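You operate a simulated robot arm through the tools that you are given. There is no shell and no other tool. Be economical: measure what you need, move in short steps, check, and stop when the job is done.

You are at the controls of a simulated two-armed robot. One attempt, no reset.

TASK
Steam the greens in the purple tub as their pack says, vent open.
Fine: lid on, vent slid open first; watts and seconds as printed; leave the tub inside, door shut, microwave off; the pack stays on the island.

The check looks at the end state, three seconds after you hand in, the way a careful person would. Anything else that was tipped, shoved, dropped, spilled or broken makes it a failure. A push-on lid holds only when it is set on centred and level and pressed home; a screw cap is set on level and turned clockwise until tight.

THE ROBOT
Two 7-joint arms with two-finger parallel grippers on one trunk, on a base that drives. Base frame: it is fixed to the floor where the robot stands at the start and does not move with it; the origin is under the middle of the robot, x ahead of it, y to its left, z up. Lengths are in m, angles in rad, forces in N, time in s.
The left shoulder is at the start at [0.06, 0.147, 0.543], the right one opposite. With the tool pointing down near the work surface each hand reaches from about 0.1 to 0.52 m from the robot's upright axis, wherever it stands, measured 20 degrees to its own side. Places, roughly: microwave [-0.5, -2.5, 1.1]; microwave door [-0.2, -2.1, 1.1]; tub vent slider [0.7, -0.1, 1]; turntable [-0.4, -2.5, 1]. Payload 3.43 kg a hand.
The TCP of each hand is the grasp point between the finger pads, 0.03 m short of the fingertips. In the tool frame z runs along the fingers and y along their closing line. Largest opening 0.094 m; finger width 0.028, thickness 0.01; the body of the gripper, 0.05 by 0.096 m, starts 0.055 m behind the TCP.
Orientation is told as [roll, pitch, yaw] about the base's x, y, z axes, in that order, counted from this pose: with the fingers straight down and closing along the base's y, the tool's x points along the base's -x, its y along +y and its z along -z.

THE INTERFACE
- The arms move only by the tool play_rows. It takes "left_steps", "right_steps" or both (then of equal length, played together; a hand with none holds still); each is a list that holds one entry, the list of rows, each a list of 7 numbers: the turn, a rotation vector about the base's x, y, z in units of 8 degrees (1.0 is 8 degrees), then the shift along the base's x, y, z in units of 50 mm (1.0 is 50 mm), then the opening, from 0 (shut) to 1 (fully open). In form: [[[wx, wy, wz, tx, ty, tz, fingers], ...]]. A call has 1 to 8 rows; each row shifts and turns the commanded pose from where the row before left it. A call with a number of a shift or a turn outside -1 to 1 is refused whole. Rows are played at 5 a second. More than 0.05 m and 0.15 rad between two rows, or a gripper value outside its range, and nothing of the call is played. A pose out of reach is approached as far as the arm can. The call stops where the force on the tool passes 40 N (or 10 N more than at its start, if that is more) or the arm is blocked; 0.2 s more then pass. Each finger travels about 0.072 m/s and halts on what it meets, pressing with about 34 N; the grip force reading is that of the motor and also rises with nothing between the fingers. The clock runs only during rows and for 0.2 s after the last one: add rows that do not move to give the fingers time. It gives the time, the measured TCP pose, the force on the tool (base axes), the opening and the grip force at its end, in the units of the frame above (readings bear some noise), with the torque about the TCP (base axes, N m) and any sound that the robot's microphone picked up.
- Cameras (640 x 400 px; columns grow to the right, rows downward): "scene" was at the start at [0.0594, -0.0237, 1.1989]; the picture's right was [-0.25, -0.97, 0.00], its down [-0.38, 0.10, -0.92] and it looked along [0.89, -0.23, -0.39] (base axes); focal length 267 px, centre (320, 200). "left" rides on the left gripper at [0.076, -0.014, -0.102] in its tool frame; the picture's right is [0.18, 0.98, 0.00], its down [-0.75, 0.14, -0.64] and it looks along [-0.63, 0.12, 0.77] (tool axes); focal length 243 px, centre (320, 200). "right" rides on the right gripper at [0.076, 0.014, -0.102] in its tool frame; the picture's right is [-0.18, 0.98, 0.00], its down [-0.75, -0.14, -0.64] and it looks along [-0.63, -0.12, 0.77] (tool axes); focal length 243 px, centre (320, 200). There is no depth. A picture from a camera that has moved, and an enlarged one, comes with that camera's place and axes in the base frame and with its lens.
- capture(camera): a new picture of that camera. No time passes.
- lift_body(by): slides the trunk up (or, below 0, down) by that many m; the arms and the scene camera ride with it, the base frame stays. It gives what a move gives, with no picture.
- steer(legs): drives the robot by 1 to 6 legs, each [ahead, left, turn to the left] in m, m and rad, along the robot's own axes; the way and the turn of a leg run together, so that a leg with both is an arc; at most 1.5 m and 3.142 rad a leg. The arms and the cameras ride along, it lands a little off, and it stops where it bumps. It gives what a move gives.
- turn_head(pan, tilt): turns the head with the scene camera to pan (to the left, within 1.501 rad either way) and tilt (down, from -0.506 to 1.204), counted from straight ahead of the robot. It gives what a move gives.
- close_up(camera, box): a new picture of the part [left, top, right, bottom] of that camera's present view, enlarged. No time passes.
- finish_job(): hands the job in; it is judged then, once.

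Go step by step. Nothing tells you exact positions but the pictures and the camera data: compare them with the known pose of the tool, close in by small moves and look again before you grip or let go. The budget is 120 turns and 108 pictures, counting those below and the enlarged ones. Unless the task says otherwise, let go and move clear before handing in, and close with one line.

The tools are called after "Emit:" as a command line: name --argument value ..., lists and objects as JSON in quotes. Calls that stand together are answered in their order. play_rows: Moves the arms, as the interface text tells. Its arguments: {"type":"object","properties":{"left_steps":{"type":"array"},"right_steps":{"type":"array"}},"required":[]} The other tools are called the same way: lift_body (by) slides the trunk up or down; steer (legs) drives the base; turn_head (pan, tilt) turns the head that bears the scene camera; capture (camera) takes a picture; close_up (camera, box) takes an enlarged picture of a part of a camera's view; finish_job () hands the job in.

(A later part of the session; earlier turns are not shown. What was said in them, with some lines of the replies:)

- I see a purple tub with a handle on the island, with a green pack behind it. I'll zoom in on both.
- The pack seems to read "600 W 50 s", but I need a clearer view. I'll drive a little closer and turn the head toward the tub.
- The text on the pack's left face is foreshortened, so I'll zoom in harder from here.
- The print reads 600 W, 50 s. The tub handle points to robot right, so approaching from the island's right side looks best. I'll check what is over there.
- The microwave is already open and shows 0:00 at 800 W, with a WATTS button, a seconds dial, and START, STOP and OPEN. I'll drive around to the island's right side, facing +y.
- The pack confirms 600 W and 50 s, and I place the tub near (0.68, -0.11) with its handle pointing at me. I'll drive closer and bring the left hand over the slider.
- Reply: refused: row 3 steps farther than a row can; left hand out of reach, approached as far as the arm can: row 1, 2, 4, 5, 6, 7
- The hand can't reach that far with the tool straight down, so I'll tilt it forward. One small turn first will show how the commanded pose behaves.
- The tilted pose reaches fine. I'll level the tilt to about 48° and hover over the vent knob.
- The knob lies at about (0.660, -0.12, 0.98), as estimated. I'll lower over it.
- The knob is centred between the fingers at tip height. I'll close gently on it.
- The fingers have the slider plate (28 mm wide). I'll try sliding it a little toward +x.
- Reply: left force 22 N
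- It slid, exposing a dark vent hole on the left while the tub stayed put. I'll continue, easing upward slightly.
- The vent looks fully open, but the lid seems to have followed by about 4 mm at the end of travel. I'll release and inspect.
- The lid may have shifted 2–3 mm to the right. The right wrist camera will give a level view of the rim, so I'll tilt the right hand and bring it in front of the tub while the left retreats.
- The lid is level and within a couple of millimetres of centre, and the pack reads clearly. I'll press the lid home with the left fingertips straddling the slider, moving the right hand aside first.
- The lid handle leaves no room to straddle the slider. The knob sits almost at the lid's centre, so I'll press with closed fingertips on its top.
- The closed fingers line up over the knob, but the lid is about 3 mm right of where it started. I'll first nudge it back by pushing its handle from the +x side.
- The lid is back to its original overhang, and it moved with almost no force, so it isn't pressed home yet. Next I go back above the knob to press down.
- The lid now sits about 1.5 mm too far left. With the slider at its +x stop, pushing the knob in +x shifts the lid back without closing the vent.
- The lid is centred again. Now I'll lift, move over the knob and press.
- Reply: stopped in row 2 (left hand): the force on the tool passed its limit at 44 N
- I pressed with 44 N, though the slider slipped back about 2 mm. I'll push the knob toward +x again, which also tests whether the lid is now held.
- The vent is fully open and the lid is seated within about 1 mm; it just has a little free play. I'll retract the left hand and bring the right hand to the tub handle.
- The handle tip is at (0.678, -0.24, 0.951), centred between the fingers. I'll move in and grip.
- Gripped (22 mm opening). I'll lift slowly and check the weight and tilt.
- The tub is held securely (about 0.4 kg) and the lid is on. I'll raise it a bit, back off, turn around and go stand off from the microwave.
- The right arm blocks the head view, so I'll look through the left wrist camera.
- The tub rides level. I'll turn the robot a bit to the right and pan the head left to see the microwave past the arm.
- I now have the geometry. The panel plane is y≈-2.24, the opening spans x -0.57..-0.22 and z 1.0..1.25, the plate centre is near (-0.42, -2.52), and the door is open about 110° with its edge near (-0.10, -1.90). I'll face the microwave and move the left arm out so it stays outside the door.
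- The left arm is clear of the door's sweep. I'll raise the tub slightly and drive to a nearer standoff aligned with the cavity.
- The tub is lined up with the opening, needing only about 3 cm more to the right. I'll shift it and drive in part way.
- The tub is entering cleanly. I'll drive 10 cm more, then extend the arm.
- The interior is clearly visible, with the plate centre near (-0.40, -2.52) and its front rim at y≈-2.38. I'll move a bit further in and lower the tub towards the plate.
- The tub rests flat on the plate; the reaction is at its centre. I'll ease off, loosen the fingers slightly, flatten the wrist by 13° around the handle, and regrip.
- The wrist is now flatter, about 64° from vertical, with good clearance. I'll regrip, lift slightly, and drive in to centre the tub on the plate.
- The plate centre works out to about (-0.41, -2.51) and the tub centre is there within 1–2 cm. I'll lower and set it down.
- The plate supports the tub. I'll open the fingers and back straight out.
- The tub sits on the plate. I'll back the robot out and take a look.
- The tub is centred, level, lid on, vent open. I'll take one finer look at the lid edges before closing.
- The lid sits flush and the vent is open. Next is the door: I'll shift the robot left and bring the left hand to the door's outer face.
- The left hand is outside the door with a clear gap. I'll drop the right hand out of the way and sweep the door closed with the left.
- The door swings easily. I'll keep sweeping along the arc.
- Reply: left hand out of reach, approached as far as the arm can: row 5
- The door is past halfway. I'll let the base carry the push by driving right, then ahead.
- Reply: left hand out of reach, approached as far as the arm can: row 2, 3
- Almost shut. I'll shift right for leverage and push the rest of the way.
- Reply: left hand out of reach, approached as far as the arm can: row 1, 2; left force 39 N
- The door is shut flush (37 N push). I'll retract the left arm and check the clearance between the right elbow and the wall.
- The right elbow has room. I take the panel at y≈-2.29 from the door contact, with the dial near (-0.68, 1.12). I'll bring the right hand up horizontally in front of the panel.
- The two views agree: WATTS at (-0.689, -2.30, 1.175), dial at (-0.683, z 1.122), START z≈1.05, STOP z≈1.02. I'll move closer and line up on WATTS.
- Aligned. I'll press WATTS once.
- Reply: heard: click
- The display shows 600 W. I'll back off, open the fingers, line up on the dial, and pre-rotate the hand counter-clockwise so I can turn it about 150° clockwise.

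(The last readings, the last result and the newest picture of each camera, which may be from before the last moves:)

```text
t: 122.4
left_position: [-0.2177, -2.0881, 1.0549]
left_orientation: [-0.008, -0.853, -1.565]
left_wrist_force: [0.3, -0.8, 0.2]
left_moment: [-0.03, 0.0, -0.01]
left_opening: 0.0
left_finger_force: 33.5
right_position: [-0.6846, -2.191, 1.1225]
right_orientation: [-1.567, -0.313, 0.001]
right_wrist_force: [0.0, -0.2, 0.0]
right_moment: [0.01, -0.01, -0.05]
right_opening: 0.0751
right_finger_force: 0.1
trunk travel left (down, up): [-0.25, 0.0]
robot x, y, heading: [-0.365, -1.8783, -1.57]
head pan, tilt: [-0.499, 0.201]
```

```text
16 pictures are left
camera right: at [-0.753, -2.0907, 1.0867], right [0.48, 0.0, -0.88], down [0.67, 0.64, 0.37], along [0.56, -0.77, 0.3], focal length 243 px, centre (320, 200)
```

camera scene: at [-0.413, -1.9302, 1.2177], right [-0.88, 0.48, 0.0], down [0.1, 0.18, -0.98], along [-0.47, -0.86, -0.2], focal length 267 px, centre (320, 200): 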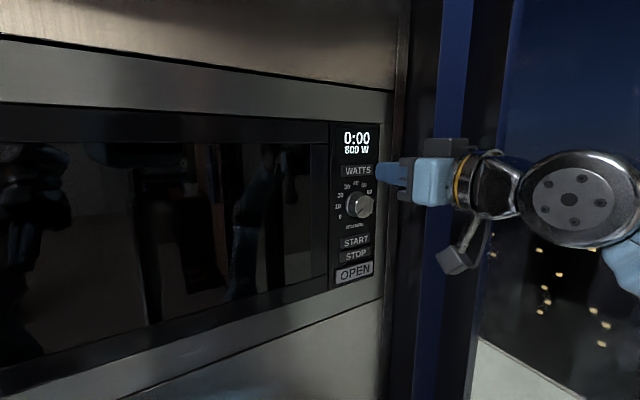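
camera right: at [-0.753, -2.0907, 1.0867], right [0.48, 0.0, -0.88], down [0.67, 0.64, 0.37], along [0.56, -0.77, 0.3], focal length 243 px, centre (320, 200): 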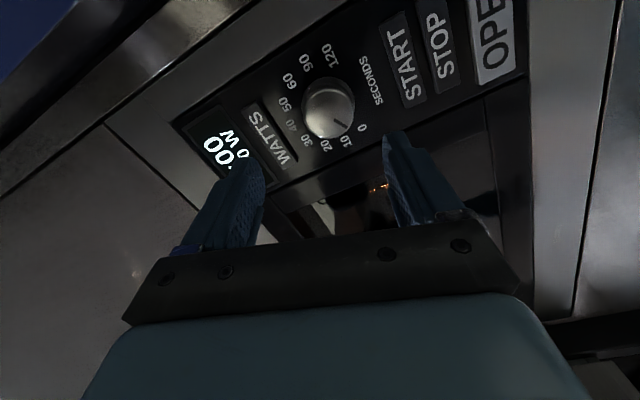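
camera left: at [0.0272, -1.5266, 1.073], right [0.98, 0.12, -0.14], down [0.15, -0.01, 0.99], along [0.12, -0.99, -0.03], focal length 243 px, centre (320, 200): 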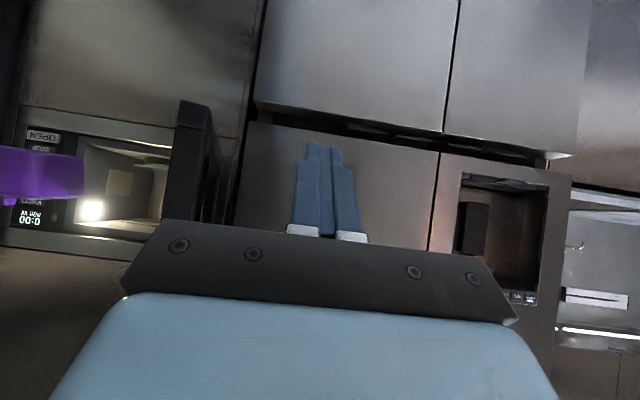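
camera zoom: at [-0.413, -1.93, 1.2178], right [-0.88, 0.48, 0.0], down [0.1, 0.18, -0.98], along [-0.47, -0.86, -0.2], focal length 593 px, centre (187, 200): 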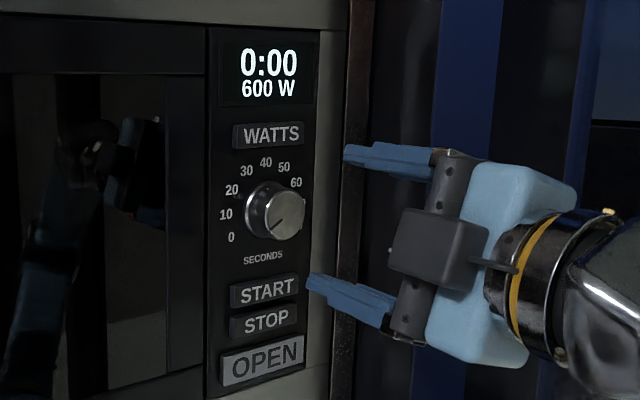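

The hand rolled 72° without trouble. The dial is 30° per mark, so 0→50 needs about 150° clockwise. I'll approach the knob with the fingers open.

Emit:
play_rows --right_steps '[[[0, 0, 0, -0.05, -0.4, -0.14, 0.8], [0, 0, 0, 0, -0.4, 0, 0.8], [0, 0, 0, 0, -0.3, 0, 0.8], [0, 0, 0, 0, 0, 0, 0.8]]]'

Emit:
close_up --camera "scene" --box '[320, 120, 440, 270]'

Emit:
capture --camera "right"

```text
t: 123.4
left_position: [-0.2185, -2.0889, 1.0545]
left_orientation: [-0.008, -0.852, -1.566]
left_wrist_force: [0.1, 0.3, 0.5]
left_moment: [0.01, -0.01, 0.01]
left_opening: 0.0003
left_finger_force: 33.1
right_position: [-0.6873, -2.2478, 1.1161]
right_orientation: [-1.568, -0.315, -0.001]
right_wrist_force: [0.2, -0.4, 0.2]
right_moment: [-0.01, -0.01, -0.02]
right_opening: 0.0752
right_finger_force: 0.0
trunk travel left (down, up): [-0.25, 0.0]
robot x, y, heading: [-0.3691, -1.8795, -1.57]
head pan, tilt: [-0.499, 0.201]
```

```text
2.67 times, centred on (380, 195) of scene
camera zoom: at [-0.413, -1.9301, 1.2178], right [-0.88, 0.48, 0.0], down [0.1, 0.18, -0.98], along [-0.47, -0.86, -0.2], focal length 712 px, centre (160, 213)
```

zoom: 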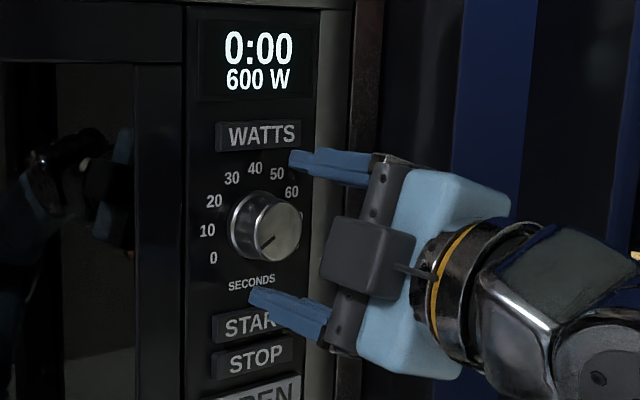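

```text
14 pictures are left
camera right: at [-0.7562, -2.1457, 1.0791], right [0.48, 0.0, -0.88], down [0.67, 0.64, 0.37], along [0.56, -0.77, 0.31], focal length 243 px, centre (320, 200)
```

right: 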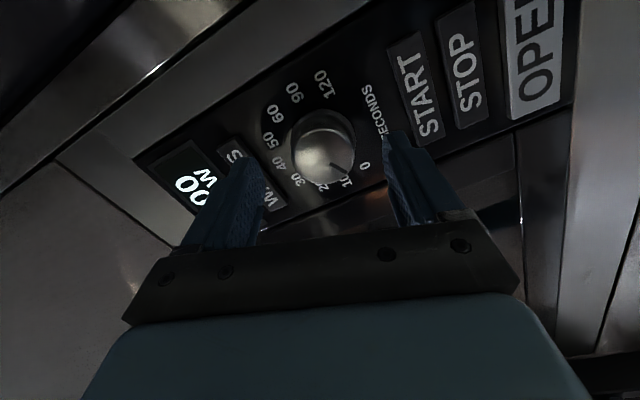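

The knob is well centred between the tips. I'll advance 8 mm and close.

Emit:
play_rows --right_steps '[[[0, 0, 0, 0, -0.16, 0, 0.8], [0, 0, 0, 0, 0, 0, 0.6], [0, 0, 0, 0, 0, 0, 0.5], [0, 0, 0, 0, 0, 0, 0.4], [0, 0, 0, 0, 0, 0, 0.3], [0, 0, 0, 0, 0, 0, 0.2], [0, 0, 0, 0, 0, 0, 0.2]]]'

```text
t: 125.0
left_position: [-0.2191, -2.0891, 1.0536]
left_orientation: [-0.007, -0.852, -1.567]
left_wrist_force: [0.5, 0.0, 0.0]
left_moment: [-0.03, 0.02, -0.03]
left_opening: 0.0
left_finger_force: 33.2
right_position: [-0.688, -2.2549, 1.1152]
right_orientation: [-1.564, -0.316, -0.002]
right_wrist_force: [6.3, 6.2, -18.3]
right_moment: [0.64, 0.01, 0.24]
right_opening: 0.0416
right_finger_force: 45.4
trunk travel left (down, up): [-0.25, 0.0]
robot x, y, heading: [-0.3644, -1.8761, -1.568]
head pan, tilt: [-0.499, 0.201]
```

Gripped (42 mm). I'll relieve the side load by moving slightly down, then start turning clockwise.

Emit:
play_rows --right_steps '[[[0, 0, 0, 0.02, 0, -0.06, 0.2], [0, -0.7, 0, 0, 0, 0, 0.2], [0, -1, 0, 0, 0, 0, 0.2], [0, -1, 0, 0, 0, 0, 0.2], [0, -1, 0, 0, 0, 0, 0.2], [0, 0, 0, 0, 0, 0, 0.2]]]'

Emit:
close_up --camera "scene" --box '[320, 120, 440, 270]'

```text
t: 126.4
left_position: [-0.2185, -2.0895, 1.0532]
left_orientation: [-0.009, -0.853, -1.565]
left_wrist_force: [1.1, -0.2, -0.3]
left_moment: [0.01, 0.04, 0.0]
left_opening: 0.0
left_finger_force: 33.0
right_position: [-0.6861, -2.2556, 1.1129]
right_orientation: [-1.57, -0.834, 0.003]
right_wrist_force: [-6.2, -2.6, 5.8]
right_moment: [0.53, 0.04, -0.42]
right_opening: 0.0415
right_finger_force: 45.1
trunk travel left (down, up): [-0.25, 0.0]
robot x, y, heading: [-0.3708, -1.8775, -1.571]
head pan, tilt: [-0.499, 0.201]
```

```text
2.67 times, centred on (380, 195) of scene
camera zoom: at [-0.4136, -1.93, 1.2178], right [-0.88, 0.48, 0.0], down [0.1, 0.18, -0.98], along [-0.47, -0.86, -0.2], focal length 712 px, centre (160, 213)
```

zoom: 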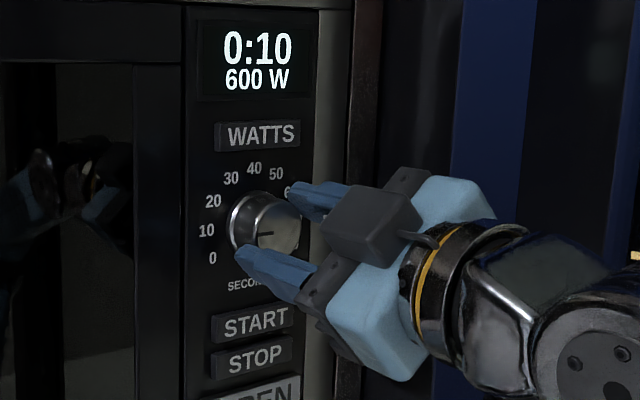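

Works: 30° gave 0:10. I need 120° more, so 15 rows of 8°.

Emit:
play_rows --right_steps '[[[0, -1, 0, 0, 0, 0, 0.2], [0, -1, 0, 0, 0, 0, 0.2], [0, -1, 0, 0, 0, 0, 0.2], [0, -1, 0, 0, 0, 0, 0.2], [0, -1, 0, 0, 0, 0, 0.2], [0, -1, 0, 0, 0, 0, 0.2], [0, -1, 0, 0, 0, 0, 0.2], [0, 0, 0, 0, 0, 0, 0.2]]]'

Emit:
play_rows --right_steps '[[[0, -1, 0, 0, 0, 0, 0.2], [0, -1, 0, 0, 0, 0, 0.2], [0, -1, 0, 0, 0, 0, 0.2], [0, -1, 0, 0, 0, 0, 0.2], [0, -1, 0, 0, 0, 0, 0.2], [0, -1, 0, 0, 0, 0, 0.2], [0, 0, 0, 0, 0, 0, 0.2]]]'

Emit:
close_up --camera "scene" --box '[320, 120, 440, 270]'

```text
t: 128.2
left_position: [-0.2195, -2.0885, 1.0554]
left_orientation: [-0.007, -0.854, -1.569]
left_wrist_force: [0.4, -0.3, -0.3]
left_moment: [0.04, 0.02, -0.02]
left_opening: 0.0001
left_finger_force: 33.5
right_position: [-0.6872, -2.254, 1.114]
right_orientation: [1.582, -1.33, 3.133]
right_wrist_force: [-11.0, -0.7, 12.7]
right_moment: [0.0, -0.02, 0.09]
right_opening: 0.0417
right_finger_force: 45.1
trunk travel left (down, up): [-0.25, 0.0]
robot x, y, heading: [-0.3669, -1.8755, -1.569]
head pan, tilt: [-0.499, 0.201]
```

```text
t: 129.8
left_position: [-0.2186, -2.0877, 1.0536]
left_orientation: [-0.01, -0.854, -1.565]
left_wrist_force: [-0.4, -0.2, -0.8]
left_moment: [0.0, 0.0, 0.0]
left_opening: 0.0
left_finger_force: 33.0
right_position: [-0.6863, -2.2548, 1.1124]
right_orientation: [1.575, -0.492, 3.141]
right_wrist_force: [-7.2, 6.2, 5.1]
right_moment: [-0.6, -0.08, 0.02]
right_opening: 0.0415
right_finger_force: 44.7
trunk travel left (down, up): [-0.25, 0.0]
robot x, y, heading: [-0.3684, -1.8767, -1.565]
head pan, tilt: [-0.499, 0.201]
```

```text
2.67 times, centred on (380, 195) of scene
camera zoom: at [-0.4137, -1.9288, 1.2177], right [-0.88, 0.48, 0.0], down [0.1, 0.17, -0.98], along [-0.47, -0.86, -0.2], focal length 712 px, centre (160, 213)
```

zoom: 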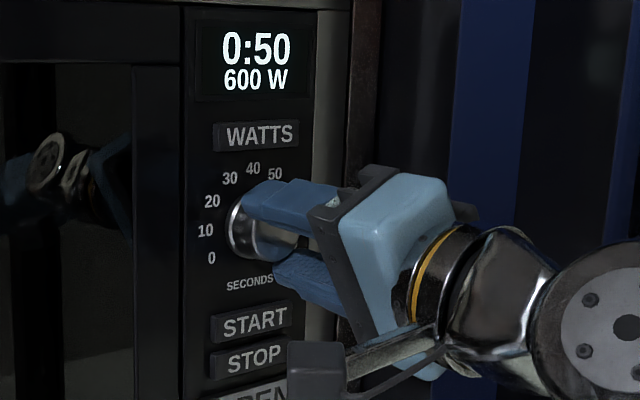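

It reads 0:50 already. I'll turn a few degrees more to sit firmly in the mark, then release and re-check.

Emit:
play_rows --right_steps '[[[0, -0.7, 0, 0, 0, 0, 0.2], [0, 0, 0, 0, 0, 0, 0.2], [0, 0, 0, 0, 0, 0, 0.6], [0, 0, 0, 0, 0, 0, 0.8], [0, 0, 0, 0, 0, 0, 0.8], [0, 0, 0, 0, 0.5, 0, 0.8], [0, 0, 0, 0, 0.9, 0, 0.8]]]'

Emit:
close_up --camera "scene" --box '[320, 120, 440, 270]'

```text
t: 131.4
left_position: [-0.2185, -2.0901, 1.0542]
left_orientation: [-0.009, -0.851, -1.566]
left_wrist_force: [1.3, -0.5, -0.2]
left_moment: [0.0, -0.03, 0.01]
left_opening: 0.0
left_finger_force: 33.3
right_position: [-0.6842, -2.1874, 1.1136]
right_orientation: [1.571, -0.396, -3.139]
right_wrist_force: [-0.3, -0.7, -0.8]
right_moment: [0.01, 0.01, 0.01]
right_opening: 0.0754
right_finger_force: 0.0
trunk travel left (down, up): [-0.25, 0.0]
robot x, y, heading: [-0.3689, -1.8765, -1.57]
head pan, tilt: [-0.499, 0.201]
```

```text
2.67 times, centred on (380, 195) of scene
camera zoom: at [-0.413, -1.9304, 1.2178], right [-0.88, 0.48, 0.0], down [0.1, 0.18, -0.98], along [-0.47, -0.86, -0.2], focal length 712 px, centre (160, 213)
```

zoom: 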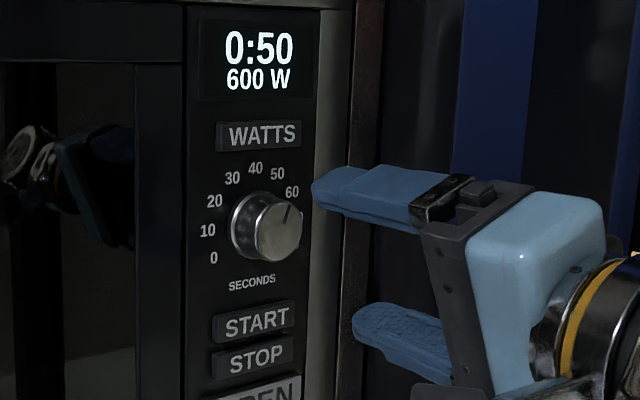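

0:50 at 600 W, released and stable. I'll close the fingers and line up on START.

Emit:
play_rows --right_steps '[[[0, 0, 0, 0, 0, -0.6, 0.3], [0, 0, 0, -0.1, 0, -0.67, 0], [0, 0, 0, 0, -0.5, 0, 0], [0, 0, 0, 0, -0.4, 0, 0], [0, 0, 0, 0, 0, 0, 0]]]'

Emit:
close_up --camera "scene" --box '[320, 120, 440, 270]'

```text
t: 132.6
left_position: [-0.2178, -2.0886, 1.0538]
left_orientation: [-0.009, -0.852, -1.565]
left_wrist_force: [0.2, -1.2, -0.3]
left_moment: [0.01, 0.0, 0.0]
left_opening: 0.0
left_finger_force: 33.1
right_position: [-0.6891, -2.2318, 1.05]
right_orientation: [1.573, -0.395, -3.142]
right_wrist_force: [-0.8, -1.1, 0.5]
right_moment: [-0.01, -0.02, 0.02]
right_opening: 0.0003
right_finger_force: 32.9
trunk travel left (down, up): [-0.25, 0.0]
robot x, y, heading: [-0.3677, -1.8783, -1.567]
head pan, tilt: [-0.499, 0.201]
```

```text
2.67 times, centred on (380, 195) of scene
camera zoom: at [-0.413, -1.9301, 1.2177], right [-0.88, 0.48, 0.0], down [0.1, 0.18, -0.98], along [-0.47, -0.86, -0.2], focal length 712 px, centre (160, 213)
```

zoom: 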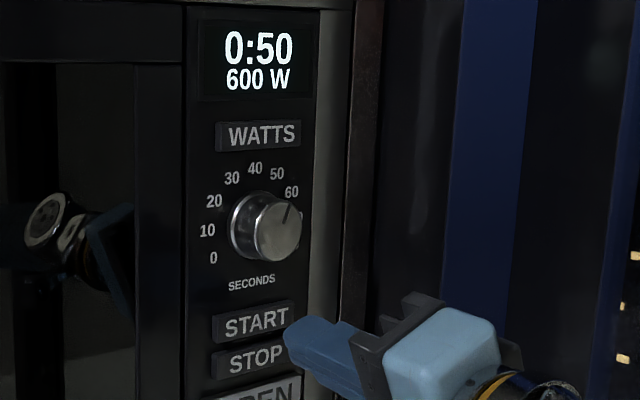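

The fingertip projects onto START. Pressing.

Emit:
play_rows --right_steps '[[[0, 0, 0, 0, -0.5, 0, 0], [0, 0, 0, 0, -0.15, 0, 0], [0, 0, 0, 0, -0.1, 0, 0], [0, 0, 0, 0, -0.08, 0, 0], [0, 0, 0, 0, 0.5, 0, 0], [0, 0, 0, 0, 0.9, 0, 0]]]'

Emit:
close_up --camera "scene" --box '[240, 110, 440, 270]'

```text
t: 134.0
left_position: [-0.2179, -2.0888, 1.0535]
left_orientation: [-0.009, -0.852, -1.565]
left_wrist_force: [-0.2, -0.6, 0.0]
left_moment: [0.03, -0.02, 0.01]
left_opening: 0.0001
left_finger_force: 33.6
right_position: [-0.69, -2.2026, 1.0477]
right_orientation: [1.572, -0.396, -3.139]
right_wrist_force: [-0.5, -0.9, -0.2]
right_moment: [0.0, -0.01, -0.01]
right_opening: 0.0
right_finger_force: 32.9
trunk travel left (down, up): [-0.25, 0.0]
robot x, y, heading: [-0.3686, -1.8771, -1.57]
head pan, tilt: [-0.499, 0.201]
heard: click
```

```text
2.50 times, centred on (340, 190) of scene
camera zoom: at [-0.413, -1.9305, 1.2178], right [-0.88, 0.48, 0.0], down [0.1, 0.18, -0.98], along [-0.47, -0.86, -0.2], focal length 667 px, centre (270, 225)
```

zoom: 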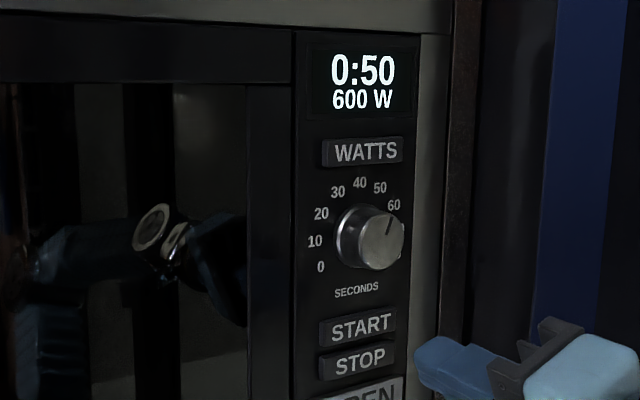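

I heard a click, but the display still reads 0:50. I'll wait a second or two and see whether it counts down.

Emit:
play_rows --right_steps '[[[0, 0, 0, 0, 0.5, 0, 0], [0, 0, 0, 0, 0, 0, 0], [0, 0, 0, 0, 0, 0, 0], [0, 0, 0, 0, 0, 0, 0], [0, 0, 0, 0, 0, 0, 0], [0, 0, 0, 0, 0, 0, 0], [0, 0, 0, 0, 0, 0, 0], [0, 0, 0, 0, 0, 0, 0]]]'

Emit:
capture --camera "scene"

```text
t: 135.8
left_position: [-0.2177, -2.089, 1.0541]
left_orientation: [-0.009, -0.852, -1.567]
left_wrist_force: [-0.6, -0.8, 0.0]
left_moment: [0.03, 0.01, -0.02]
left_opening: 0.0
left_finger_force: 33.3
right_position: [-0.691, -2.1781, 1.0497]
right_orientation: [1.575, -0.397, -3.141]
right_wrist_force: [-0.1, 0.4, 0.3]
right_moment: [0.01, 0.03, 0.0]
right_opening: 0.0
right_finger_force: 33.0
trunk travel left (down, up): [-0.25, 0.0]
robot x, y, heading: [-0.367, -1.878, -1.568]
head pan, tilt: [-0.499, 0.201]
```

```text
8 pictures are left
camera scene: at [-0.413, -1.93, 1.2178], right [-0.88, 0.48, 0.0], down [0.1, 0.18, -0.98], along [-0.47, -0.86, -0.2], focal length 267 px, centre (320, 200)
```

scene: 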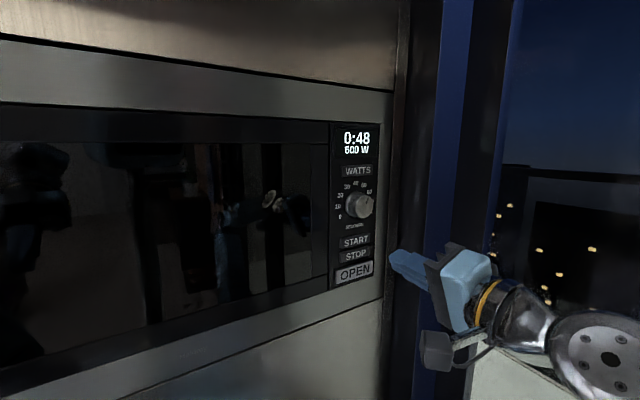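

It's running (0:48). I'll withdraw the hands, back away from the microwave, and let time pass with turns in open floor.

Emit:
play_rows --right_steps '[[[0, 0, 0, 0.2, 0.9, 0, 0], [0, 0, 0, 0.2, 0.9, 0, 0], [0, 0, 0, 0.5, 0.4, 0, 0], [0, 0, 0, 0.5, 0, 0, 0]]]'

Emit:
steer --legs '[[-0.55, 0, 0], [0, 0.4, 0], [0, 0, 1.5], [0, 0, -1.5], [0, 0, 1.5], [0, 0, -1.5]]'

```text
t: 136.8
left_position: [-0.2177, -2.088, 1.054]
left_orientation: [-0.009, -0.854, -1.567]
left_wrist_force: [1.1, 0.6, -0.5]
left_moment: [-0.03, -0.02, 0.0]
left_opening: 0.0
left_finger_force: 33.1
right_position: [-0.6204, -2.0673, 1.0499]
right_orientation: [1.574, -0.396, -3.142]
right_wrist_force: [-0.3, -1.0, 0.1]
right_moment: [-0.01, -0.02, 0.0]
right_opening: 0.0
right_finger_force: 33.0
trunk travel left (down, up): [-0.25, 0.0]
robot x, y, heading: [-0.3698, -1.8781, -1.564]
head pan, tilt: [-0.499, 0.201]
```

```text
t: 156.7
left_position: [0.1807, -1.5376, 1.0538]
left_orientation: [-0.007, -0.852, -1.58]
left_wrist_force: [0.2, -1.3, -0.4]
left_moment: [0.0, 0.0, 0.02]
left_opening: 0.0
left_finger_force: 32.9
right_position: [-0.221, -1.5093, 1.0512]
right_orientation: [1.576, -0.396, 3.126]
right_wrist_force: [-0.4, -0.1, 0.0]
right_moment: [0.0, 0.0, 0.04]
right_opening: 0.0
right_finger_force: 32.9
trunk travel left (down, up): [-0.25, 0.0]
robot x, y, heading: [0.0356, -1.3196, -1.589]
head pan, tilt: [-0.499, 0.201]
```

About 27 s remain. More waiting turns.

Emit:
steer --legs '[[0, 0, 1.5], [0, 0, -1.5], [0, 0, 1.5], [0, 0, -1.5], [0, 0, 1.5], [0, 0, -1.49]]'

Emit:
steer --legs '[[0, 0, 1.0], [0, 0, -1.0]]'

Emit:
turn_head --pan -0.5 --tilt 0.15

Emit:
capture --camera "scene"

```text
t: 179.0
left_position: [0.1813, -1.5388, 1.0538]
left_orientation: [-0.009, -0.852, -1.587]
left_wrist_force: [0.1, -0.2, 0.4]
left_moment: [-0.03, -0.03, 0.0]
left_opening: 0.0
left_finger_force: 33.3
right_position: [-0.221, -1.5082, 1.0514]
right_orientation: [1.574, -0.397, 3.122]
right_wrist_force: [0.2, -0.7, -0.4]
right_moment: [0.02, -0.01, 0.0]
right_opening: 0.0
right_finger_force: 32.8
trunk travel left (down, up): [-0.25, 0.0]
robot x, y, heading: [0.0354, -1.3232, -1.589]
head pan, tilt: [-0.499, 0.201]
```

```text
t: 184.5
left_position: [0.1803, -1.5393, 1.0543]
left_orientation: [-0.008, -0.854, -1.585]
left_wrist_force: [0.5, 0.6, 0.5]
left_moment: [-0.03, 0.03, 0.02]
left_opening: 0.0001
left_finger_force: 32.8
right_position: [-0.2209, -1.508, 1.0518]
right_orientation: [1.574, -0.396, 3.121]
right_wrist_force: [-0.3, -0.4, -0.1]
right_moment: [-0.01, 0.02, -0.01]
right_opening: 0.0
right_finger_force: 33.4
trunk travel left (down, up): [-0.25, 0.0]
robot x, y, heading: [0.0354, -1.3246, -1.592]
head pan, tilt: [-0.499, 0.201]
```

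```text
t: 185.2
left_position: [0.18, -1.5385, 1.0545]
left_orientation: [-0.008, -0.851, -1.587]
left_wrist_force: [0.5, 0.5, -0.1]
left_moment: [0.03, -0.02, 0.0]
left_opening: 0.0
left_finger_force: 32.7
right_position: [-0.2214, -1.5077, 1.0512]
right_orientation: [1.574, -0.396, 3.121]
right_wrist_force: [-0.6, 0.8, -0.3]
right_moment: [0.01, 0.01, 0.03]
right_opening: 0.0
right_finger_force: 32.8
trunk travel left (down, up): [-0.25, 0.0]
robot x, y, heading: [0.032, -1.3255, -1.584]
head pan, tilt: [-0.499, 0.15]
```

```text
7 pictures are left
camera scene: at [-0.0102, -1.3753, 1.2224], right [-0.87, 0.5, 0.0], down [0.07, 0.13, -0.99], along [-0.49, -0.86, -0.15], focal length 267 px, centre (320, 200)
```

scene: 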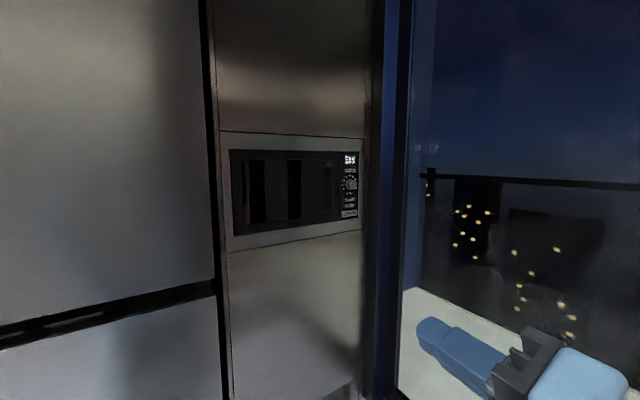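

Emit:
close_up --camera "scene" --box '[325, 145, 365, 225]'

```text
5.00 times, centred on (345, 185) of scene
camera zoom: at [-0.0102, -1.3753, 1.2224], right [-0.87, 0.5, 0.0], down [0.07, 0.13, -0.99], along [-0.49, -0.86, -0.15], focal length 1335 px, centre (195, 275)
```

zoom: 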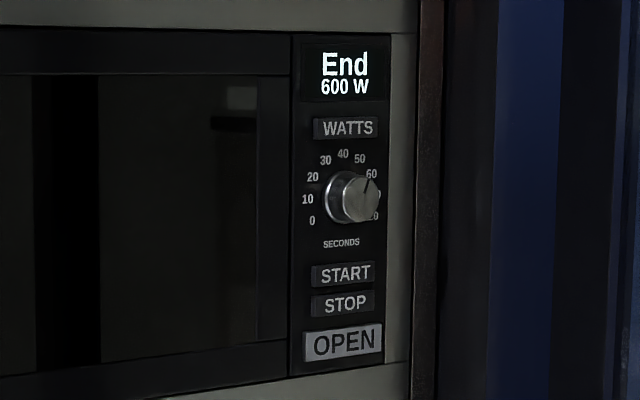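

The microwave shows "End" at 600 W, the door is shut, the tub is inside and the pack is still on the island. The hands are clear, so I'm handing in.

Emit:
finish_job

```text
The job is handed in.
```

The greens were steamed at 600 W for 50 s with the vent open. I left the tub in the microwave with the door shut and the microwave off. The lid was on level, about 1.5 mm off centre when I last saw it before shutting the door.
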